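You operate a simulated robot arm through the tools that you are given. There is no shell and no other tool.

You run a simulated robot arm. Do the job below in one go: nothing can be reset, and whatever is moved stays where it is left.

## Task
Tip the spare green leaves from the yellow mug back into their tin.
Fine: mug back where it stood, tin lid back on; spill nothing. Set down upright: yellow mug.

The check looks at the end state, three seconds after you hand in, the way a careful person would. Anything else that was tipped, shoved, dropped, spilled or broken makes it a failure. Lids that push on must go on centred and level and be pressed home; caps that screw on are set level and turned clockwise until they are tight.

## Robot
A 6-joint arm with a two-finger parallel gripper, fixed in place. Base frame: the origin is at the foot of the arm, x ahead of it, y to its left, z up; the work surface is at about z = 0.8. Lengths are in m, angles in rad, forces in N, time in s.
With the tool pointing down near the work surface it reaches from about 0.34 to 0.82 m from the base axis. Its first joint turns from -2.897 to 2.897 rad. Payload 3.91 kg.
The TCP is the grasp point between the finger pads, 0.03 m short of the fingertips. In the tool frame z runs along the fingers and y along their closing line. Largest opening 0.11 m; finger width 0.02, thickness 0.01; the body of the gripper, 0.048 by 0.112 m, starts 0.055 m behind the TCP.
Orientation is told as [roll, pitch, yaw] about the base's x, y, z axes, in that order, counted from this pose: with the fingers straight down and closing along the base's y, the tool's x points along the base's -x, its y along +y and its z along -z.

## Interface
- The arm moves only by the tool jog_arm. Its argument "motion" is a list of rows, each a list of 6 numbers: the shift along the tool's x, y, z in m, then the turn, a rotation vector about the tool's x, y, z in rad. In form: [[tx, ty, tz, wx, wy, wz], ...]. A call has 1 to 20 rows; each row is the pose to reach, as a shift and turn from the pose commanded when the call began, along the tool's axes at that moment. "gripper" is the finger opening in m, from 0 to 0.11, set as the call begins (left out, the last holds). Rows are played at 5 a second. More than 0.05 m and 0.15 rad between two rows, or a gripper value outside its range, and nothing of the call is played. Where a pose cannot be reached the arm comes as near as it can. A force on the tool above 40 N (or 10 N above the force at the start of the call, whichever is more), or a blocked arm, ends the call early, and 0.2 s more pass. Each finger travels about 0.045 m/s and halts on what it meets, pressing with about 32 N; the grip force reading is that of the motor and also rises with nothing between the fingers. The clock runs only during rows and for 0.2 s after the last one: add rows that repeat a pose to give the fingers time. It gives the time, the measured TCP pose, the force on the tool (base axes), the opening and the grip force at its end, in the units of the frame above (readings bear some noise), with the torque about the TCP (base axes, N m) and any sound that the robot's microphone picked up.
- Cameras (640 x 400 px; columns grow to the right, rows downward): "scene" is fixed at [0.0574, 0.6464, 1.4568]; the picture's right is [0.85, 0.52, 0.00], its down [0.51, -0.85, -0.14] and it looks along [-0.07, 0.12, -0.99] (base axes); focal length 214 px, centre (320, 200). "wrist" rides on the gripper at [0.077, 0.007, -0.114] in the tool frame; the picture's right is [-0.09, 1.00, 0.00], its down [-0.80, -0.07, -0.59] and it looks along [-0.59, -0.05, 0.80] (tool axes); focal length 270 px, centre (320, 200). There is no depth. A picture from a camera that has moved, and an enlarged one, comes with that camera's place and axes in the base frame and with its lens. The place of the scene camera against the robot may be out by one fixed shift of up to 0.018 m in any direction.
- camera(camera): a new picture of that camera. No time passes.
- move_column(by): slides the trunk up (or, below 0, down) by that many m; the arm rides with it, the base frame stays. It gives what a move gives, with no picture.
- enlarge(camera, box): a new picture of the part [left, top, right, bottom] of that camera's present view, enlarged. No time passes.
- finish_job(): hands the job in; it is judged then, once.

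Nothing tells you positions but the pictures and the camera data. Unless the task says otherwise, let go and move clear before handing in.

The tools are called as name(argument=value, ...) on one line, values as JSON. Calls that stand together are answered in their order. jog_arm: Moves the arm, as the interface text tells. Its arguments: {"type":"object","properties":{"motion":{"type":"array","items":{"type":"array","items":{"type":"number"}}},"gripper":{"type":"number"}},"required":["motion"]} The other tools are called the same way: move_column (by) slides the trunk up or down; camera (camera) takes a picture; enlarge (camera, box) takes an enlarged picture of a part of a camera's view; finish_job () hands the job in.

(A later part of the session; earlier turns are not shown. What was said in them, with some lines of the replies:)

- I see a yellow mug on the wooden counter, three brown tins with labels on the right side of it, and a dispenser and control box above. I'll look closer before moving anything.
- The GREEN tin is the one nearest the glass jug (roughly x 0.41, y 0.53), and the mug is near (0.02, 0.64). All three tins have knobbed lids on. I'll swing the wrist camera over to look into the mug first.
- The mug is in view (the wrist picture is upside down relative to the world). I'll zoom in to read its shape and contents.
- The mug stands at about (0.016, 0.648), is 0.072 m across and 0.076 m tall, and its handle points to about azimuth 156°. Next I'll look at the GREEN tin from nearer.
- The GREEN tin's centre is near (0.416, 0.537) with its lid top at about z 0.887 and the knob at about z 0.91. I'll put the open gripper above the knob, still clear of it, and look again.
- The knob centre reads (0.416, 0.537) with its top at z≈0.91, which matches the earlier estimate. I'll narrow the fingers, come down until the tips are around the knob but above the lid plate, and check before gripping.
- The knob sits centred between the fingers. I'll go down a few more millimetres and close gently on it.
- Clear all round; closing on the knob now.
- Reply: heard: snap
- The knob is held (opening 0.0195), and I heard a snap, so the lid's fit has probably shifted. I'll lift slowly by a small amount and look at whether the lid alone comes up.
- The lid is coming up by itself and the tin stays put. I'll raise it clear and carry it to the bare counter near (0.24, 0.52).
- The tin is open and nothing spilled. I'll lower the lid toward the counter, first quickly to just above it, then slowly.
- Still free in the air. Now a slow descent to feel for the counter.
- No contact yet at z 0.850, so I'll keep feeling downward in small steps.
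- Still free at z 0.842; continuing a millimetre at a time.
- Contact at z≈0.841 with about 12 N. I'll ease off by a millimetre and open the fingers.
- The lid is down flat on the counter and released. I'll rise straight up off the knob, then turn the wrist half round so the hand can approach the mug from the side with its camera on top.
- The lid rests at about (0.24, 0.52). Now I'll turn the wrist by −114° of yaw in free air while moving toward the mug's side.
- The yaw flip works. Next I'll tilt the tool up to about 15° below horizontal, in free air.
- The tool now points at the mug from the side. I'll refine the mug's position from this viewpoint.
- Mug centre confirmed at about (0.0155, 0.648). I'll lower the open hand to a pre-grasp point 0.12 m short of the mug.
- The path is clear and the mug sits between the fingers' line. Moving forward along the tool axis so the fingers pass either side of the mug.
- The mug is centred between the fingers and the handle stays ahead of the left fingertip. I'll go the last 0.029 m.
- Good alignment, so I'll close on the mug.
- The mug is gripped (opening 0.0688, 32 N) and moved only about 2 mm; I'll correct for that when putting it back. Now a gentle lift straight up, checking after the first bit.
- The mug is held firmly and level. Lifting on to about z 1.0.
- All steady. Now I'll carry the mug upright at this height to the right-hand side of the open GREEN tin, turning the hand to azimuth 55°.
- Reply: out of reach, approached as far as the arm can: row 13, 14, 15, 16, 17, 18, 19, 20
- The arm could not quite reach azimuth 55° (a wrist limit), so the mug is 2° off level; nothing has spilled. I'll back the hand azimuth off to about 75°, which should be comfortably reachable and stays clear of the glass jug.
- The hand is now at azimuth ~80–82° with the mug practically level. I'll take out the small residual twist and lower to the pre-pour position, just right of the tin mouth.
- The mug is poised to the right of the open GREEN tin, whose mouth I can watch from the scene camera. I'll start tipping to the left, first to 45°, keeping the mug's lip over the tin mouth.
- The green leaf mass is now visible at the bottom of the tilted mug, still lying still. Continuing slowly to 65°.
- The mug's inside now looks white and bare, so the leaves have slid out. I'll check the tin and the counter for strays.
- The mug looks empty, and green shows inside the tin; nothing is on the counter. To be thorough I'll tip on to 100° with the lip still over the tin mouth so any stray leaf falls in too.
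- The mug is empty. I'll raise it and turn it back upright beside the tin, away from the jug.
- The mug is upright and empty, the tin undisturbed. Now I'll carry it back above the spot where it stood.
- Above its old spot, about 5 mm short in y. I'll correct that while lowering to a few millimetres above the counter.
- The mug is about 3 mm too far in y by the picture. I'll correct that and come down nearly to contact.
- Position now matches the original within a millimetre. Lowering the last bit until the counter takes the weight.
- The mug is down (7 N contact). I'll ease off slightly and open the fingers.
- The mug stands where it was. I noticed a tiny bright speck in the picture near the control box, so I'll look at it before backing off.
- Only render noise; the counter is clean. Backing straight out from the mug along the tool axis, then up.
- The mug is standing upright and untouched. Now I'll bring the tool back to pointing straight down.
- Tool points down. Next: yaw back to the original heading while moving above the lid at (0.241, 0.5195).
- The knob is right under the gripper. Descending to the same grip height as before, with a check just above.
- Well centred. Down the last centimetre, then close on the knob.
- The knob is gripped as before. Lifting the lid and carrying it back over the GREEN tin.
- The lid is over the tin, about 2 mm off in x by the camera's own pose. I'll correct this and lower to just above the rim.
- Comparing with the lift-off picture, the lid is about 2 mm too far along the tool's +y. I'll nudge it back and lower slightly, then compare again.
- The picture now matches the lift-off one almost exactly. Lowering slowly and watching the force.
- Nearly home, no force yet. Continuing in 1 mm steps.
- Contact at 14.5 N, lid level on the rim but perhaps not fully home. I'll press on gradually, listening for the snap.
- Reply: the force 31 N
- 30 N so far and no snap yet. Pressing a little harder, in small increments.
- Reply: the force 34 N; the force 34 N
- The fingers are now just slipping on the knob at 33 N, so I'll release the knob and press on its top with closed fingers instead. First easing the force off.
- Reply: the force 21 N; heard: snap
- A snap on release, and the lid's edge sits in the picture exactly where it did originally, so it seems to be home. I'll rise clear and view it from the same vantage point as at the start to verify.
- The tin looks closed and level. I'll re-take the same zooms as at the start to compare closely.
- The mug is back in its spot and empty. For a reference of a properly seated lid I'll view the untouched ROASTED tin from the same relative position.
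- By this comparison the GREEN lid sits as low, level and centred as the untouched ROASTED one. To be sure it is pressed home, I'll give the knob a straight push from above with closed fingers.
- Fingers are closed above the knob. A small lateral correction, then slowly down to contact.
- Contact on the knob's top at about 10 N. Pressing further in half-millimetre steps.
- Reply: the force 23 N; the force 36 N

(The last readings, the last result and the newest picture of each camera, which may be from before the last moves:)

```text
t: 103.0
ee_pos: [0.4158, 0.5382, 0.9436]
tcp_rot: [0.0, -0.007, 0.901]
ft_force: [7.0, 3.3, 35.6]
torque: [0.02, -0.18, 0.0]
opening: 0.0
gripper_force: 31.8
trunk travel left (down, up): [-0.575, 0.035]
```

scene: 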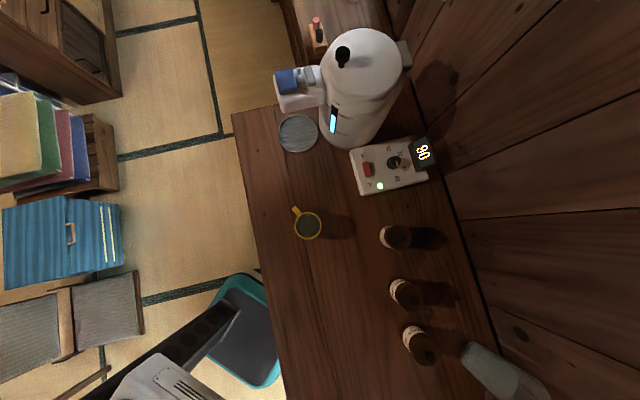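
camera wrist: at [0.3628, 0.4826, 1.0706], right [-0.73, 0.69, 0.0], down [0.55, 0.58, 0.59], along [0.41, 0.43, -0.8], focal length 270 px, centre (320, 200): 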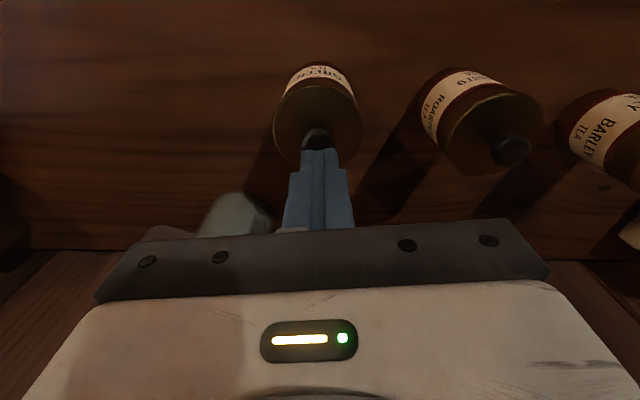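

At 36 N the lid does not move any further and stays level, so it is home. I'll lift off straight up and retreat.

jog_arm(motion=[[0, 0, -0.001, 0, 0, 0], [0, 0, -0.003, 0, 0, 0], [0, 0, -0.006, 0, 0, 0], [0, 0, -0.015, 0, 0, 0], [0, 0, -0.035, 0, 0, 0], [0, 0, -0.065, 0, 0, 0], [0, 0, -0.1, 0, 0, 0], [0.03, 0, -0.13, 0, 0, 0], [0.065, 0, -0.15, 0, 0, 0], [0.1, 0, -0.165, 0, 0, 0], [0.135, 0, -0.17, 0, 0, 0], [0.165, 0, -0.17, 0, 0, 0], [0.175, 0, -0.17, 0, 0, 0], [0.175, 0, -0.17, 0, 0, 0]], gripper=0.0)

camera(camera="scene")

enlarge(camera="scene", box=[395, 315, 451, 370])

enlarge(camera="wrist", box=[295, 150, 365, 225])

enlarge(camera="scene", box=[260, 190, 360, 252])

camera(camera="wrist")

```text
t: 106.0
ee_pos: [0.3071, 0.4008, 1.1106]
tcp_rot: [-0.002, 0.0, 0.904]
ft_force: [0.1, -0.1, 0.3]
torque: [-0.01, 0.02, 0.02]
opening: 0.0002
gripper_force: 31.8
trunk travel left (down, up): [-0.575, 0.035]
```

```text
taken
```

scene: 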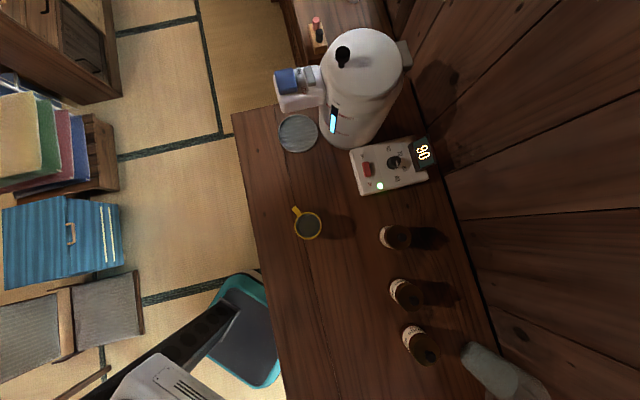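

```text
7.27 times, centred on (423, 342) of scene
camera zoom: at [0.0574, 0.6464, 1.4568], right [0.85, 0.52, 0.0], down [0.51, -0.85, -0.14], along [-0.07, 0.12, -0.99], focal length 1560 px, centre (-429, -836)
```

zoom: 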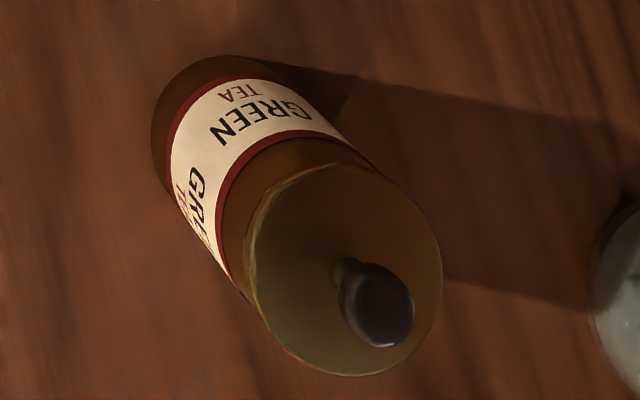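

```text
5.33 times, centred on (330, 188) of wrist
camera zoom: at [0.2542, 0.3448, 1.2257], right [-0.73, 0.69, 0.0], down [0.55, 0.59, 0.59], along [0.41, 0.43, -0.8], focal length 1442 px, centre (267, 267)
```

zoom: 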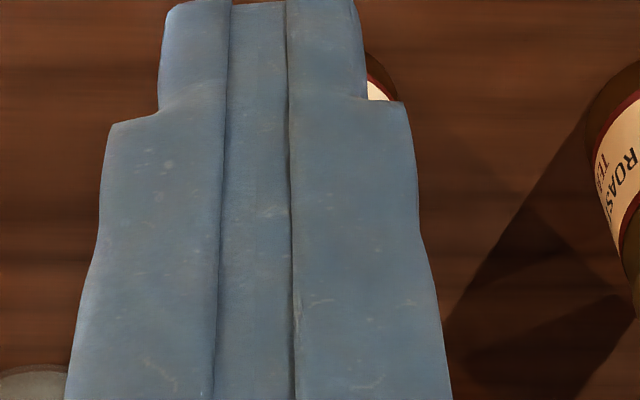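

```text
6.40 times, centred on (310, 221) of scene
camera zoom: at [0.0574, 0.6464, 1.4568], right [0.85, 0.52, 0.0], down [0.51, -0.85, -0.14], along [-0.07, 0.12, -0.99], focal length 1373 px, centre (384, 66)
```

zoom: 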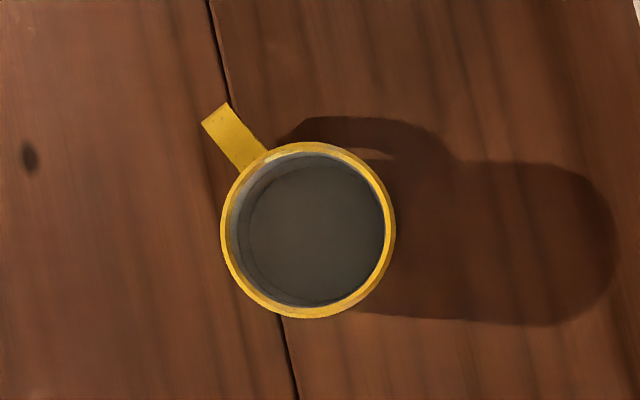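

```text
taken
camera wrist: at [0.2542, 0.3448, 1.2257], right [-0.73, 0.69, 0.0], down [0.55, 0.59, 0.59], along [0.41, 0.43, -0.8], focal length 270 px, centre (320, 200)
```

wrist: 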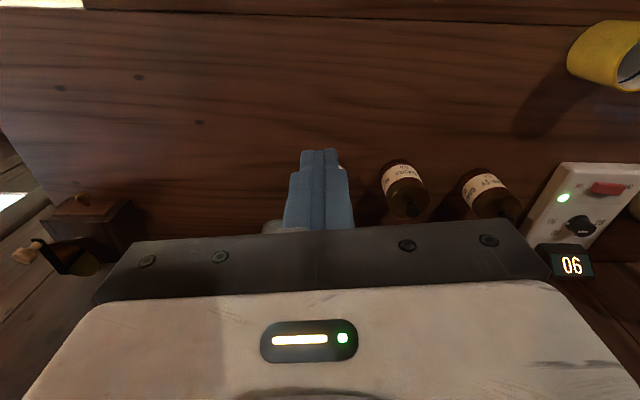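

The push may have altered the lid's edge line slightly in this view, so I'll look closer at it before finishing.

enlarge(camera="scene", box=[408, 328, 440, 370])

enlarge(camera="scene", box=[392, 275, 428, 315])

jog_arm(motion=[[0, 0, 0, 0, 0, 0], [0, 0, 0.003, 0, 0, 0], [0, 0, 0.0085, 0, 0, 0], [0, 0, 0.0085, 0, 0, 0], [0, 0, 0.0085, 0, 0, 0], [0, 0, 0.0085, 0, 0, 0], [0, 0, 0.0085, 0, 0, 0]], gripper=0.11)

enlarge(camera="wrist", box=[295, 150, 365, 225])

```text
9.52 times, centred on (424, 349) of scene
camera zoom: at [0.0574, 0.6464, 1.4568], right [0.85, 0.52, 0.0], down [0.51, -0.85, -0.14], along [-0.07, 0.12, -0.99], focal length 2043 px, centre (-670, -1219)
```

zoom: 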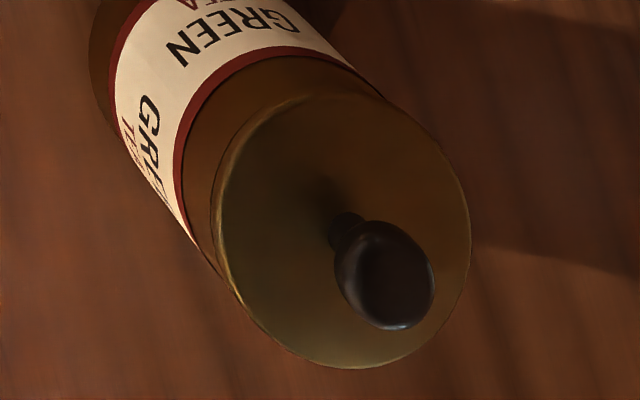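

```text
10.00 times, centred on (410, 295) of scene
camera zoom: at [0.0574, 0.6464, 1.4568], right [0.85, 0.52, 0.0], down [0.51, -0.85, -0.14], along [-0.07, 0.12, -0.99], focal length 2145 px, centre (-580, -750)
```

zoom: 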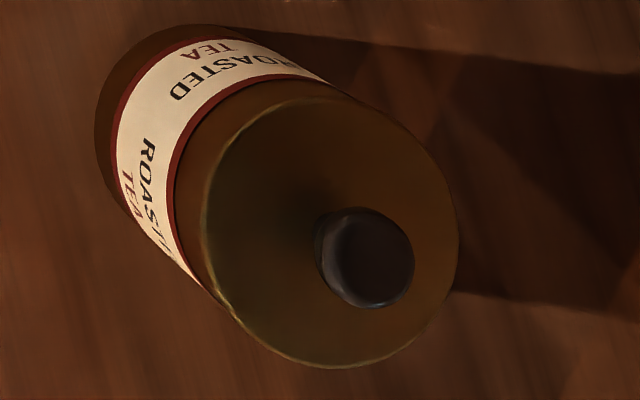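

```text
t: 107.6
ee_pos: [0.3082, 0.4012, 1.1015]
tcp_rot: [0.0, -0.001, 0.903]
ft_force: [0.3, -0.4, 0.2]
torque: [0.01, -0.01, 0.03]
opening: 0.1103
gripper_force: 0.1
trunk travel left (down, up): [-0.575, 0.035]
```

```text
5.33 times, centred on (330, 188) of wrist
camera zoom: at [0.2549, 0.3447, 1.2169], right [-0.73, 0.69, 0.0], down [0.55, 0.58, 0.59], along [0.41, 0.43, -0.8], focal length 1442 px, centre (267, 267)
```

zoom: 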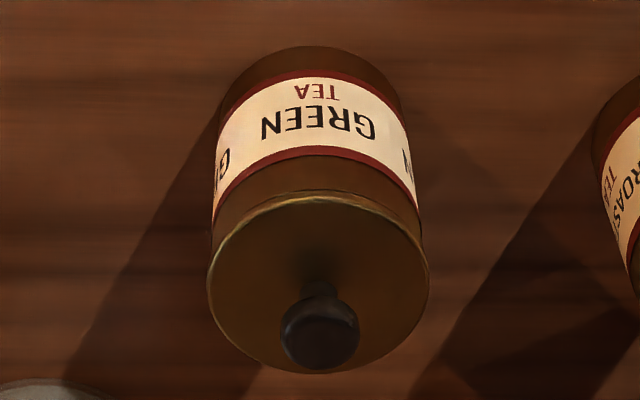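

There is now a faint double line at the near edge, which could be a slight gap. I'll zoom in further.

enlarge(camera="wrist", box=[330, 178, 352, 198])

enlarge(camera="wrist", box=[328, 178, 378, 222])

enlarge(camera="wrist", box=[384, 160, 434, 222])

enlarge(camera="wrist", box=[318, 150, 368, 225])

```text
16.00 times, centred on (341, 188) of wrist
camera zoom: at [0.2549, 0.3447, 1.2169], right [-0.73, 0.69, 0.0], down [0.55, 0.58, 0.59], along [0.41, 0.43, -0.8], focal length 4325 px, centre (-16, 392)
```

zoom: 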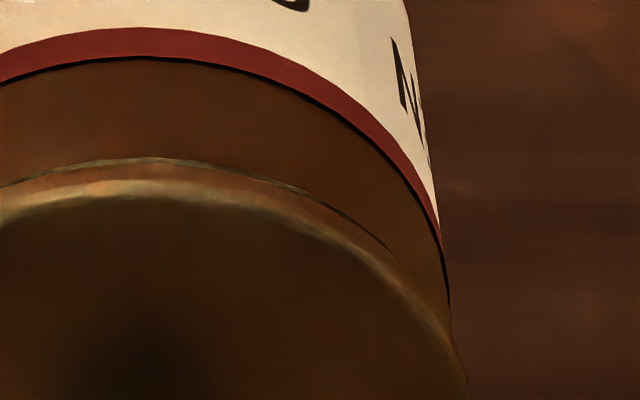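

```text
9.09 times, centred on (353, 200) of wrist
camera zoom: at [0.2549, 0.3447, 1.2169], right [-0.73, 0.69, 0.0], down [0.55, 0.58, 0.59], along [0.41, 0.43, -0.8], focal length 2457 px, centre (20, 200)
```

zoom: 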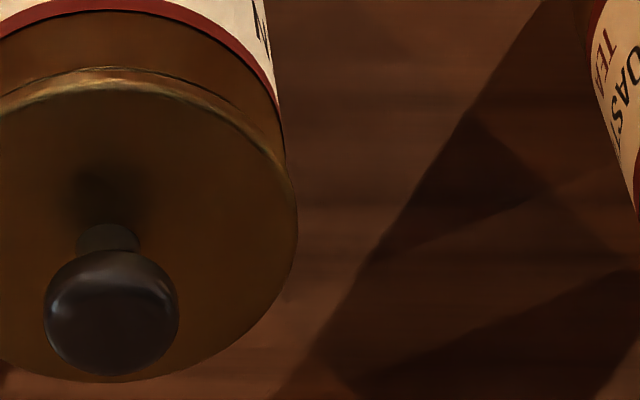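

```text
6.45 times, centred on (409, 191) of wrist
camera zoom: at [0.2549, 0.3447, 1.2169], right [-0.73, 0.69, 0.0], down [0.55, 0.58, 0.59], along [0.41, 0.43, -0.8], focal length 1744 px, centre (-254, 258)
```

zoom: 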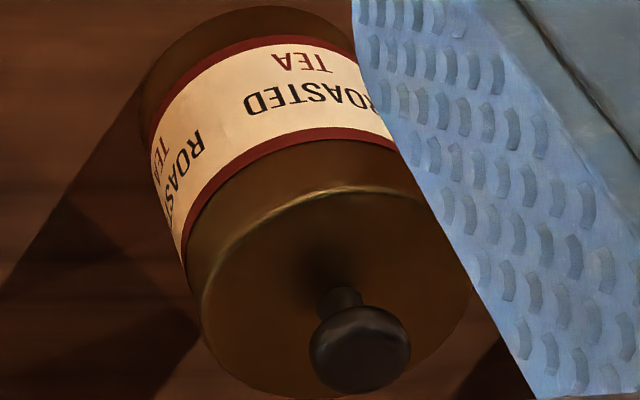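

```text
5.33 times, centred on (343, 188) of wrist
camera zoom: at [0.2549, 0.3447, 1.2169], right [-0.73, 0.69, 0.0], down [0.55, 0.58, 0.59], along [0.41, 0.43, -0.8], focal length 1442 px, centre (197, 267)
```

zoom: 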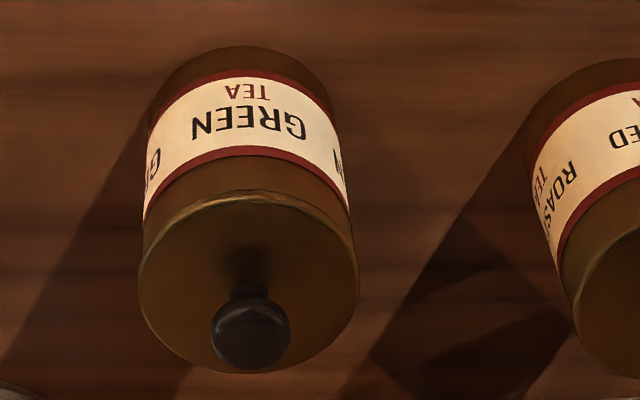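

The lid may have shifted outward by up to a millimetre when I pushed. I'll return, with fingers wide open, to the pose from which I photographed the lid before ever touching it, and compare directly.

jog_arm(motion=[[-0.035, 0.0007, 0.0, 0, 0, 0], [-0.07, 0.0007, 0.01, 0, 0, 0], [-0.105, 0.0007, 0.03, 0, 0, 0], [-0.14, 0.0007, 0.06, 0, 0, 0], [-0.163, 0.0007, 0.09, 0, 0, 0], [-0.173, 0.0007, 0.12, 0, 0, 0], [-0.173, 0.0007, 0.145, 0, 0, 0], [-0.173, 0.0007, 0.164, 0, 0, 0], [-0.173, 0.0007, 0.172, 0, 0, 0], [-0.173, 0.0007, 0.172, 0, 0, 0], [-0.173, 0.0007, 0.172, 0, 0, 0]], gripper=0.11)

enlarge(camera="wrist", box=[230, 100, 410, 212])

enlarge(camera="wrist", box=[260, 60, 380, 135])

camera(camera="wrist")

```text
t: 110.0
ee_pos: [0.4139, 0.5368, 0.9292]
tcp_rot: [-0.001, 0.0, 0.903]
ft_force: [-1.0, -0.3, 0.4]
torque: [0.01, -0.03, 0.02]
opening: 0.11
gripper_force: 0.0
trunk travel left (down, up): [-0.575, 0.035]
```

```text
3.56 times, centred on (320, 156) of wrist
camera zoom: at [0.3612, 0.4808, 1.0436], right [-0.73, 0.69, 0.0], down [0.55, 0.58, 0.59], along [0.41, 0.43, -0.8], focal length 961 px, centre (320, 356)
```

zoom: 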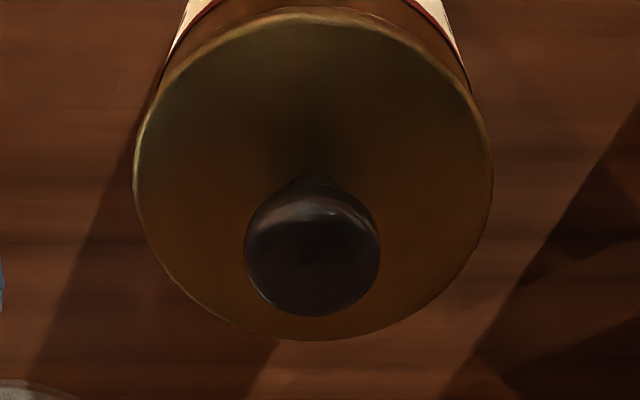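

```text
5.33 times, centred on (320, 98) of wrist
camera zoom: at [0.3612, 0.4808, 1.0436], right [-0.73, 0.69, 0.0], down [0.55, 0.58, 0.59], along [0.41, 0.43, -0.8], focal length 1442 px, centre (320, 747)
```

zoom: 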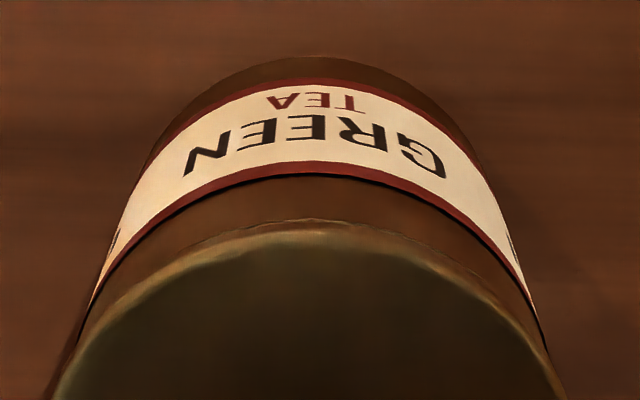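

```text
taken
camera wrist: at [0.3612, 0.4808, 1.0436], right [-0.73, 0.69, 0.0], down [0.55, 0.58, 0.59], along [0.41, 0.43, -0.8], focal length 270 px, centre (320, 200)
```

wrist: 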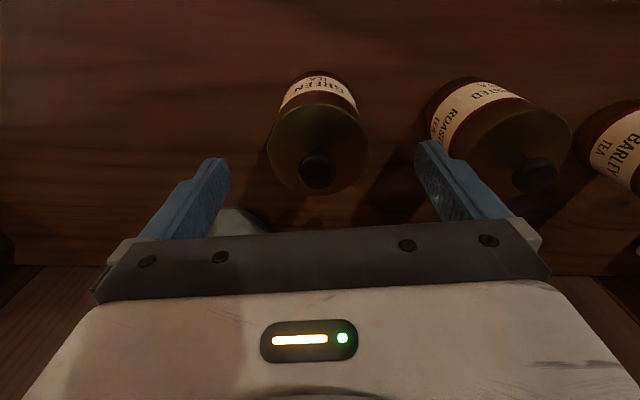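

The differences are below a millimetre, but I want to be certain the lid is level and seated. I'll back off and look at the tin horizontally from the side.

jog_arm(motion=[[0, 0, -0.02, 0, 0, 0], [0, 0, -0.045, 0, 0, 0], [0, 0, -0.075, 0, 0, 0], [0, 0, -0.1, 0, 0, 0], [0.03, 0, -0.1, 0, 0, 0], [0.06, 0, -0.1, 0, 0, 0], [0.092, 0, -0.1, 0, 0, 0], [0.092, 0, -0.1, 0, -0.1455, 0], [0.092, 0, -0.1, 0, -0.291, 0], [0.092, 0, -0.1, 0, -0.4365, 0], [0.092, 0, -0.1, 0, -0.582, 0], [0.092, 0, -0.1, 0, -0.7275, 0], [0.092, 0, -0.1, 0, -0.873, 0], [0.092, 0, -0.1, 0, -0.873, 0]], gripper=0.11)

camera(camera="wrist")

camera(camera="scene")

```text
t: 113.0
ee_pos: [0.3578, 0.465, 1.0301]
tcp_rot: [-0.002, -0.874, 0.906]
ft_force: [0.9, -0.3, -0.3]
torque: [-0.01, 0.0, -0.02]
opening: 0.1097
gripper_force: 0.1
out of reach, approached as far as the arm can: row 11, 12
trunk travel left (down, up): [-0.575, 0.035]
```

```text
taken
camera wrist: at [0.2673, 0.3614, 1.0445], right [-0.75, 0.66, 0.07], down [0.09, 0.0, 1.0], along [0.66, 0.75, -0.06], focal length 270 px, centre (320, 200)
```

wrist: 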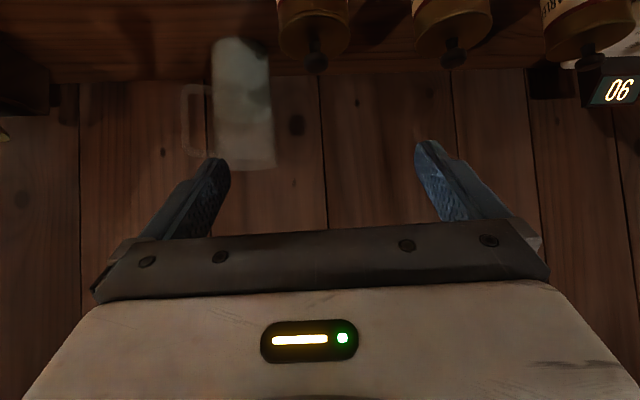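

```text
taken
```

scene: 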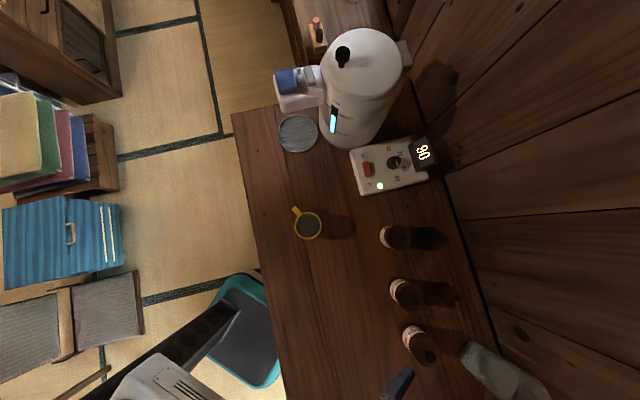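

The camera is looking horizontally (image upside down). Lowering so the tin's lid line comes into view; the space in front of the tin is empty.

jog_arm(motion=[[0.0166, 0, 0.0139, 0, 0, 0], [0.0332, 0, 0.0279, 0, 0, 0], [0.0498, 0, 0.0418, 0, 0, 0], [0.0664, 0, 0.0557, 0, 0, 0], [0.083, 0, 0.0697, 0, 0, 0], [0.0996, 0, 0.0836, 0, 0, 0], [0.0996, 0, 0.0836, 0, 0, 0]], gripper=0.11)

camera(camera="wrist")

enlarge(camera="wrist", box=[260, 100, 380, 210])

```text
t: 114.6
ee_pos: [0.359, 0.4655, 0.8989]
tcp_rot: [0.0, -0.877, 0.902]
ft_force: [0.2, 0.3, -0.8]
torque: [-0.06, 0.04, -0.05]
opening: 0.1101
gripper_force: 0.0
trunk travel left (down, up): [-0.575, 0.035]
```

```text
taken
camera wrist: at [0.2682, 0.3618, 0.9143], right [-0.75, 0.66, 0.07], down [0.09, 0.0, 1.0], along [0.66, 0.75, -0.06], focal length 270 px, centre (320, 200)
```

wrist: 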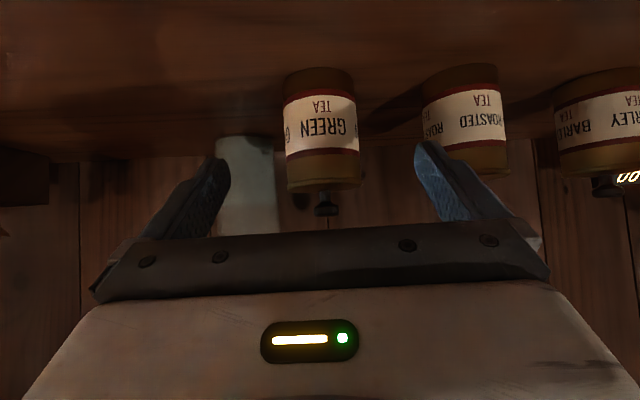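

```text
3.64 times, centred on (320, 155) of wrist
camera zoom: at [0.2682, 0.3618, 0.9143], right [-0.75, 0.66, 0.07], down [0.09, 0.0, 1.0], along [0.66, 0.75, -0.06], focal length 983 px, centre (320, 364)
```

zoom: 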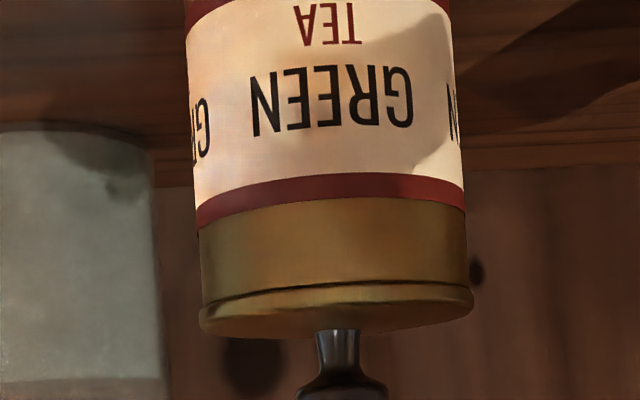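

A very clear side view: the lid sits level with an even, thin seam. I'll slide sideways to view the untouched ROASTED tin the same way for comparison.

jog_arm(motion=[[0, 0.03, 0, 0, 0, 0], [0, 0.065, 0, 0, 0, 0], [0, 0.1, 0, 0, 0, 0], [0, 0.135, 0, 0, 0, 0], [0, 0.135, 0, 0, 0, 0], [0, 0.135, 0, 0, 0, 0]], gripper=0.11)

camera(camera="wrist")

enlarge(camera="wrist", box=[260, 100, 380, 210])

```text
t: 116.0
ee_pos: [0.2524, 0.5469, 0.8995]
tcp_rot: [0.0, -0.873, 0.903]
ft_force: [-1.2, -0.2, 0.4]
torque: [-0.02, 0.0, 0.0]
opening: 0.11
gripper_force: 0.1
trunk travel left (down, up): [-0.575, 0.035]
```

```text
taken
camera wrist: at [0.1617, 0.4437, 0.9149], right [-0.75, 0.66, 0.07], down [0.09, 0.0, 1.0], along [0.66, 0.75, -0.06], focal length 270 px, centre (320, 200)
```

wrist: 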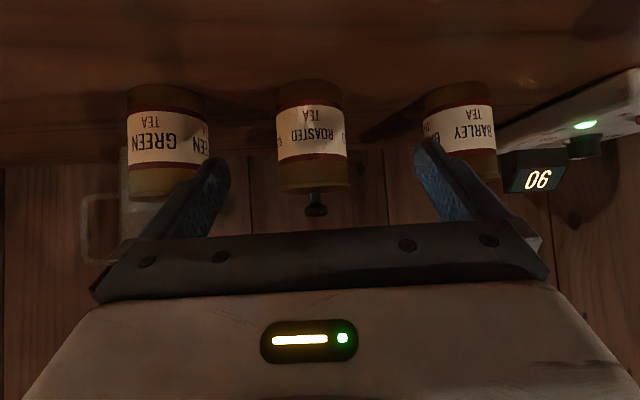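

```text
3.64 times, centred on (320, 155) of wrist
camera zoom: at [0.1617, 0.4437, 0.9149], right [-0.75, 0.66, 0.07], down [0.09, 0.0, 1.0], along [0.66, 0.75, -0.06], focal length 983 px, centre (320, 364)
```

zoom: 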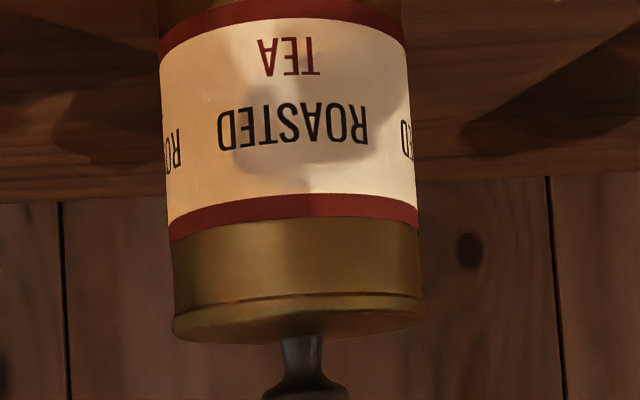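

Now a tighter zoom of ROASTED's seam, to compare with GREEN's.

enlarge(camera="wrist", box=[272, 158, 356, 200])

jog_arm(motion=[[0, -0.03, 0, 0, 0, 0], [0, -0.065, 0, 0, 0, 0], [0, -0.1, 0, 0, 0, 0], [0, -0.135, 0, 0, 0, 0], [0, -0.135, 0, 0, 0, 0], [0, -0.135, 0, 0, 0, 0]], gripper=0.11)

enlarge(camera="wrist", box=[282, 158, 366, 200])

enlarge(camera="wrist", box=[260, 100, 380, 210])

```text
7.62 times, centred on (314, 179) of wrist
camera zoom: at [0.1617, 0.4437, 0.9149], right [-0.75, 0.66, 0.07], down [0.09, 0.0, 1.0], along [0.66, 0.75, -0.06], focal length 2059 px, centre (366, 360)
```

zoom: 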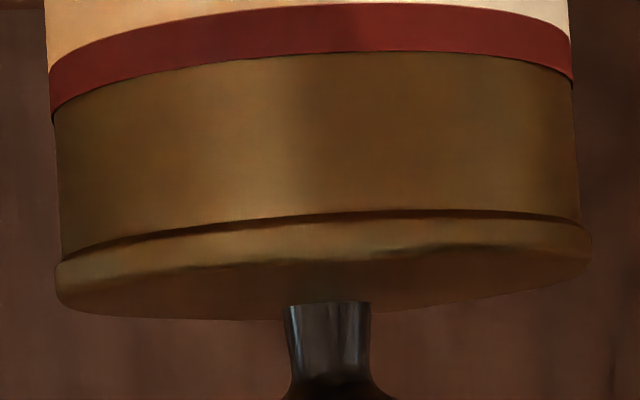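

```text
t: 117.4
ee_pos: [0.3595, 0.4643, 0.8975]
tcp_rot: [0.0, -0.873, 0.901]
ft_force: [-0.1, 0.4, 0.3]
torque: [-0.02, 0.01, -0.01]
opening: 0.1099
gripper_force: 0.0
trunk travel left (down, up): [-0.575, 0.035]
```

```text
7.62 times, centred on (324, 179) of wrist
camera zoom: at [0.2681, 0.361, 0.9128], right [-0.75, 0.66, 0.07], down [0.09, 0.0, 1.0], along [0.66, 0.75, -0.06], focal length 2059 px, centre (290, 360)
```

zoom: 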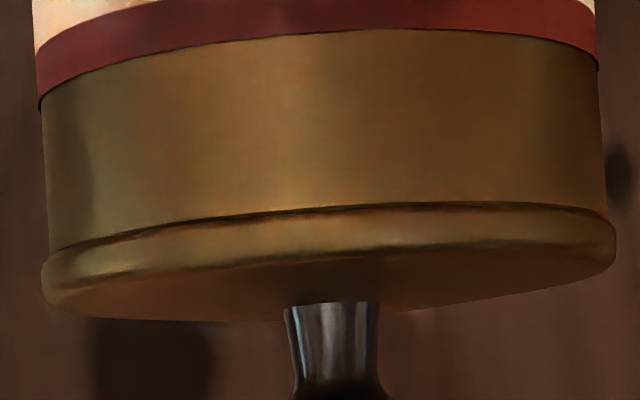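

```text
3.64 times, centred on (320, 155) of wrist
camera zoom: at [0.2681, 0.361, 0.9128], right [-0.75, 0.66, 0.07], down [0.09, 0.0, 1.0], along [0.66, 0.75, -0.06], focal length 983 px, centre (320, 364)
```

zoom: 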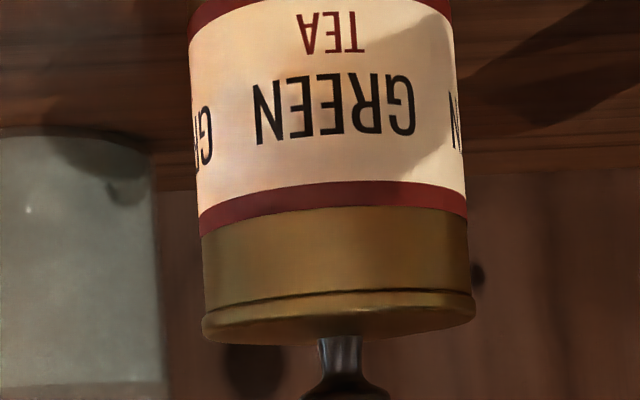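

From the side GREEN's lid matches ROASTED's: same thin seam, level, overhanging evenly on both sides. Now I'll move the arm up and clear and do a last overall check.

jog_arm(motion=[[-0.0153, 0, -0.0129, 0, 0, 0], [-0.0383, 0, -0.0322, 0, 0, 0], [-0.0613, 0, -0.0514, 0, 0, 0], [-0.0843, 0, -0.0707, 0, 0, 0], [-0.1072, 0, -0.09, 0, 0, 0], [-0.1149, 0, -0.0965, 0, 0, 0], [-0.1149, 0, -0.0965, 0, 0.1455, 0], [-0.1149, 0, -0.0965, 0, 0.291, 0], [-0.1149, 0, -0.0965, 0, 0.4365, 0], [-0.1149, 0, -0.0965, 0, 0.582, 0], [-0.1149, 0, -0.0965, 0, 0.7275, 0], [-0.1149, 0, -0.0965, 0, 0.873, 0], [-0.1149, 0, -0.0965, 0, 0.873, 0]], gripper=0.11)

jog_arm(motion=[[0.03, 0, -0.01, 0, 0, 0], [0.06, 0, -0.03, 0, 0, 0], [0.09, 0, -0.05, 0, 0, 0], [0.1, 0, -0.06, 0, 0, 0], [0.1, 0, -0.06, 0, 0, 0]], gripper=0.11)

camera(camera="scene")

enlarge(camera="scene", box=[280, 200, 480, 380])

camera(camera="wrist")

```text
t: 120.2
ee_pos: [0.3366, 0.4438, 1.0128]
tcp_rot: [-0.151, -0.099, 0.908]
ft_force: [-0.4, 0.4, 0.1]
torque: [-0.02, -0.03, -0.02]
opening: 0.1101
gripper_force: 0.1
out of reach, approached as far as the arm can: row 8, 9, 10, 11, 12, 13
trunk travel left (down, up): [-0.575, 0.035]
```

```text
t: 121.4
ee_pos: [0.2649, 0.3673, 1.0622]
tcp_rot: [-0.153, -0.102, 0.908]
ft_force: [-0.7, -0.9, 0.5]
torque: [0.01, -0.01, -0.02]
opening: 0.1102
gripper_force: 0.1
trunk travel left (down, up): [-0.575, 0.035]
```

```text
taken
```

scene: 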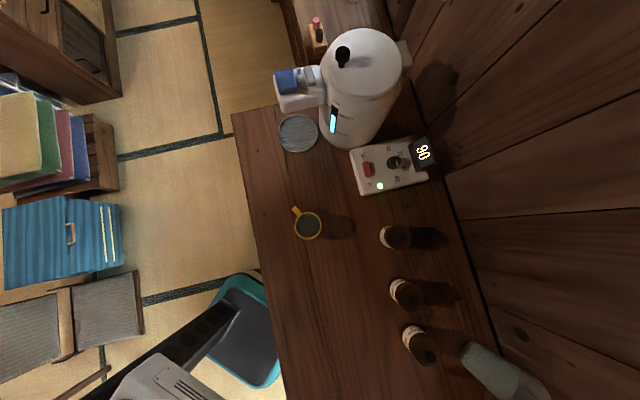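

```text
2.22 times, centred on (380, 290) of scene
camera zoom: at [0.0574, 0.6464, 1.4568], right [0.85, 0.52, 0.0], down [0.51, -0.85, -0.14], along [-0.07, 0.12, -0.99], focal length 477 px, centre (187, 0)
```

zoom: 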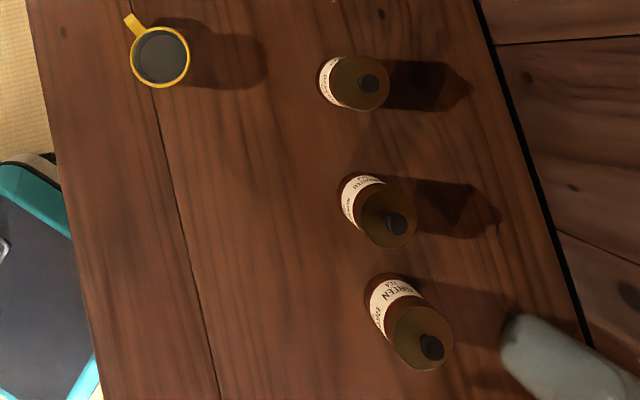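

```text
taken
camera wrist: at [0.191, 0.3128, 1.1661], right [-0.71, 0.69, -0.14], down [0.44, 0.59, 0.68], along [0.55, 0.42, -0.72], focal length 270 px, centre (320, 200)
```

wrist: 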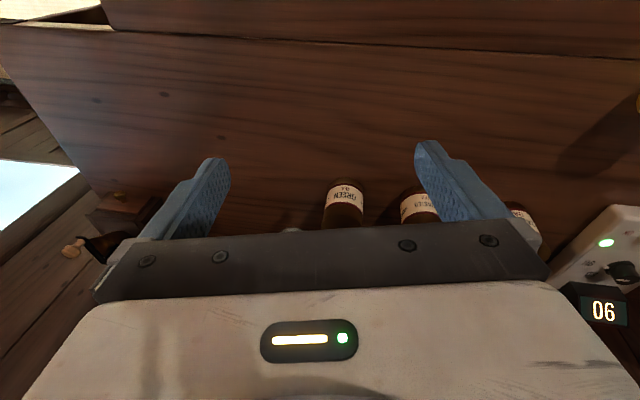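

The yellow mug stands upright and empty where it was, and the GREEN tin is closed with its lid level. The counter is clean, the other objects are where they were, and the open gripper is clear of everything. I'm handing in the job.

finish_job()

```text
The job is handed in.
```

The spare green leaves are back in the GREEN tin. The yellow mug is upright, empty and back where it stood, to within about a millimetre by the camera.

- **Leaves:** the mug showed bare white inside after pouring, and I saw no leaves on the counter in any view.
- **Lid:** I pushed it down with up to about 36 N and heard a snap when I released the knob. From the side, its seam, level and overhang match the untouched ROASTED tin. My push may have shifted it by up to a millimetre.
- **Everything else:** the other two tins, the glass jug and the control box look unmoved, and the arm is clear with the gripper open.
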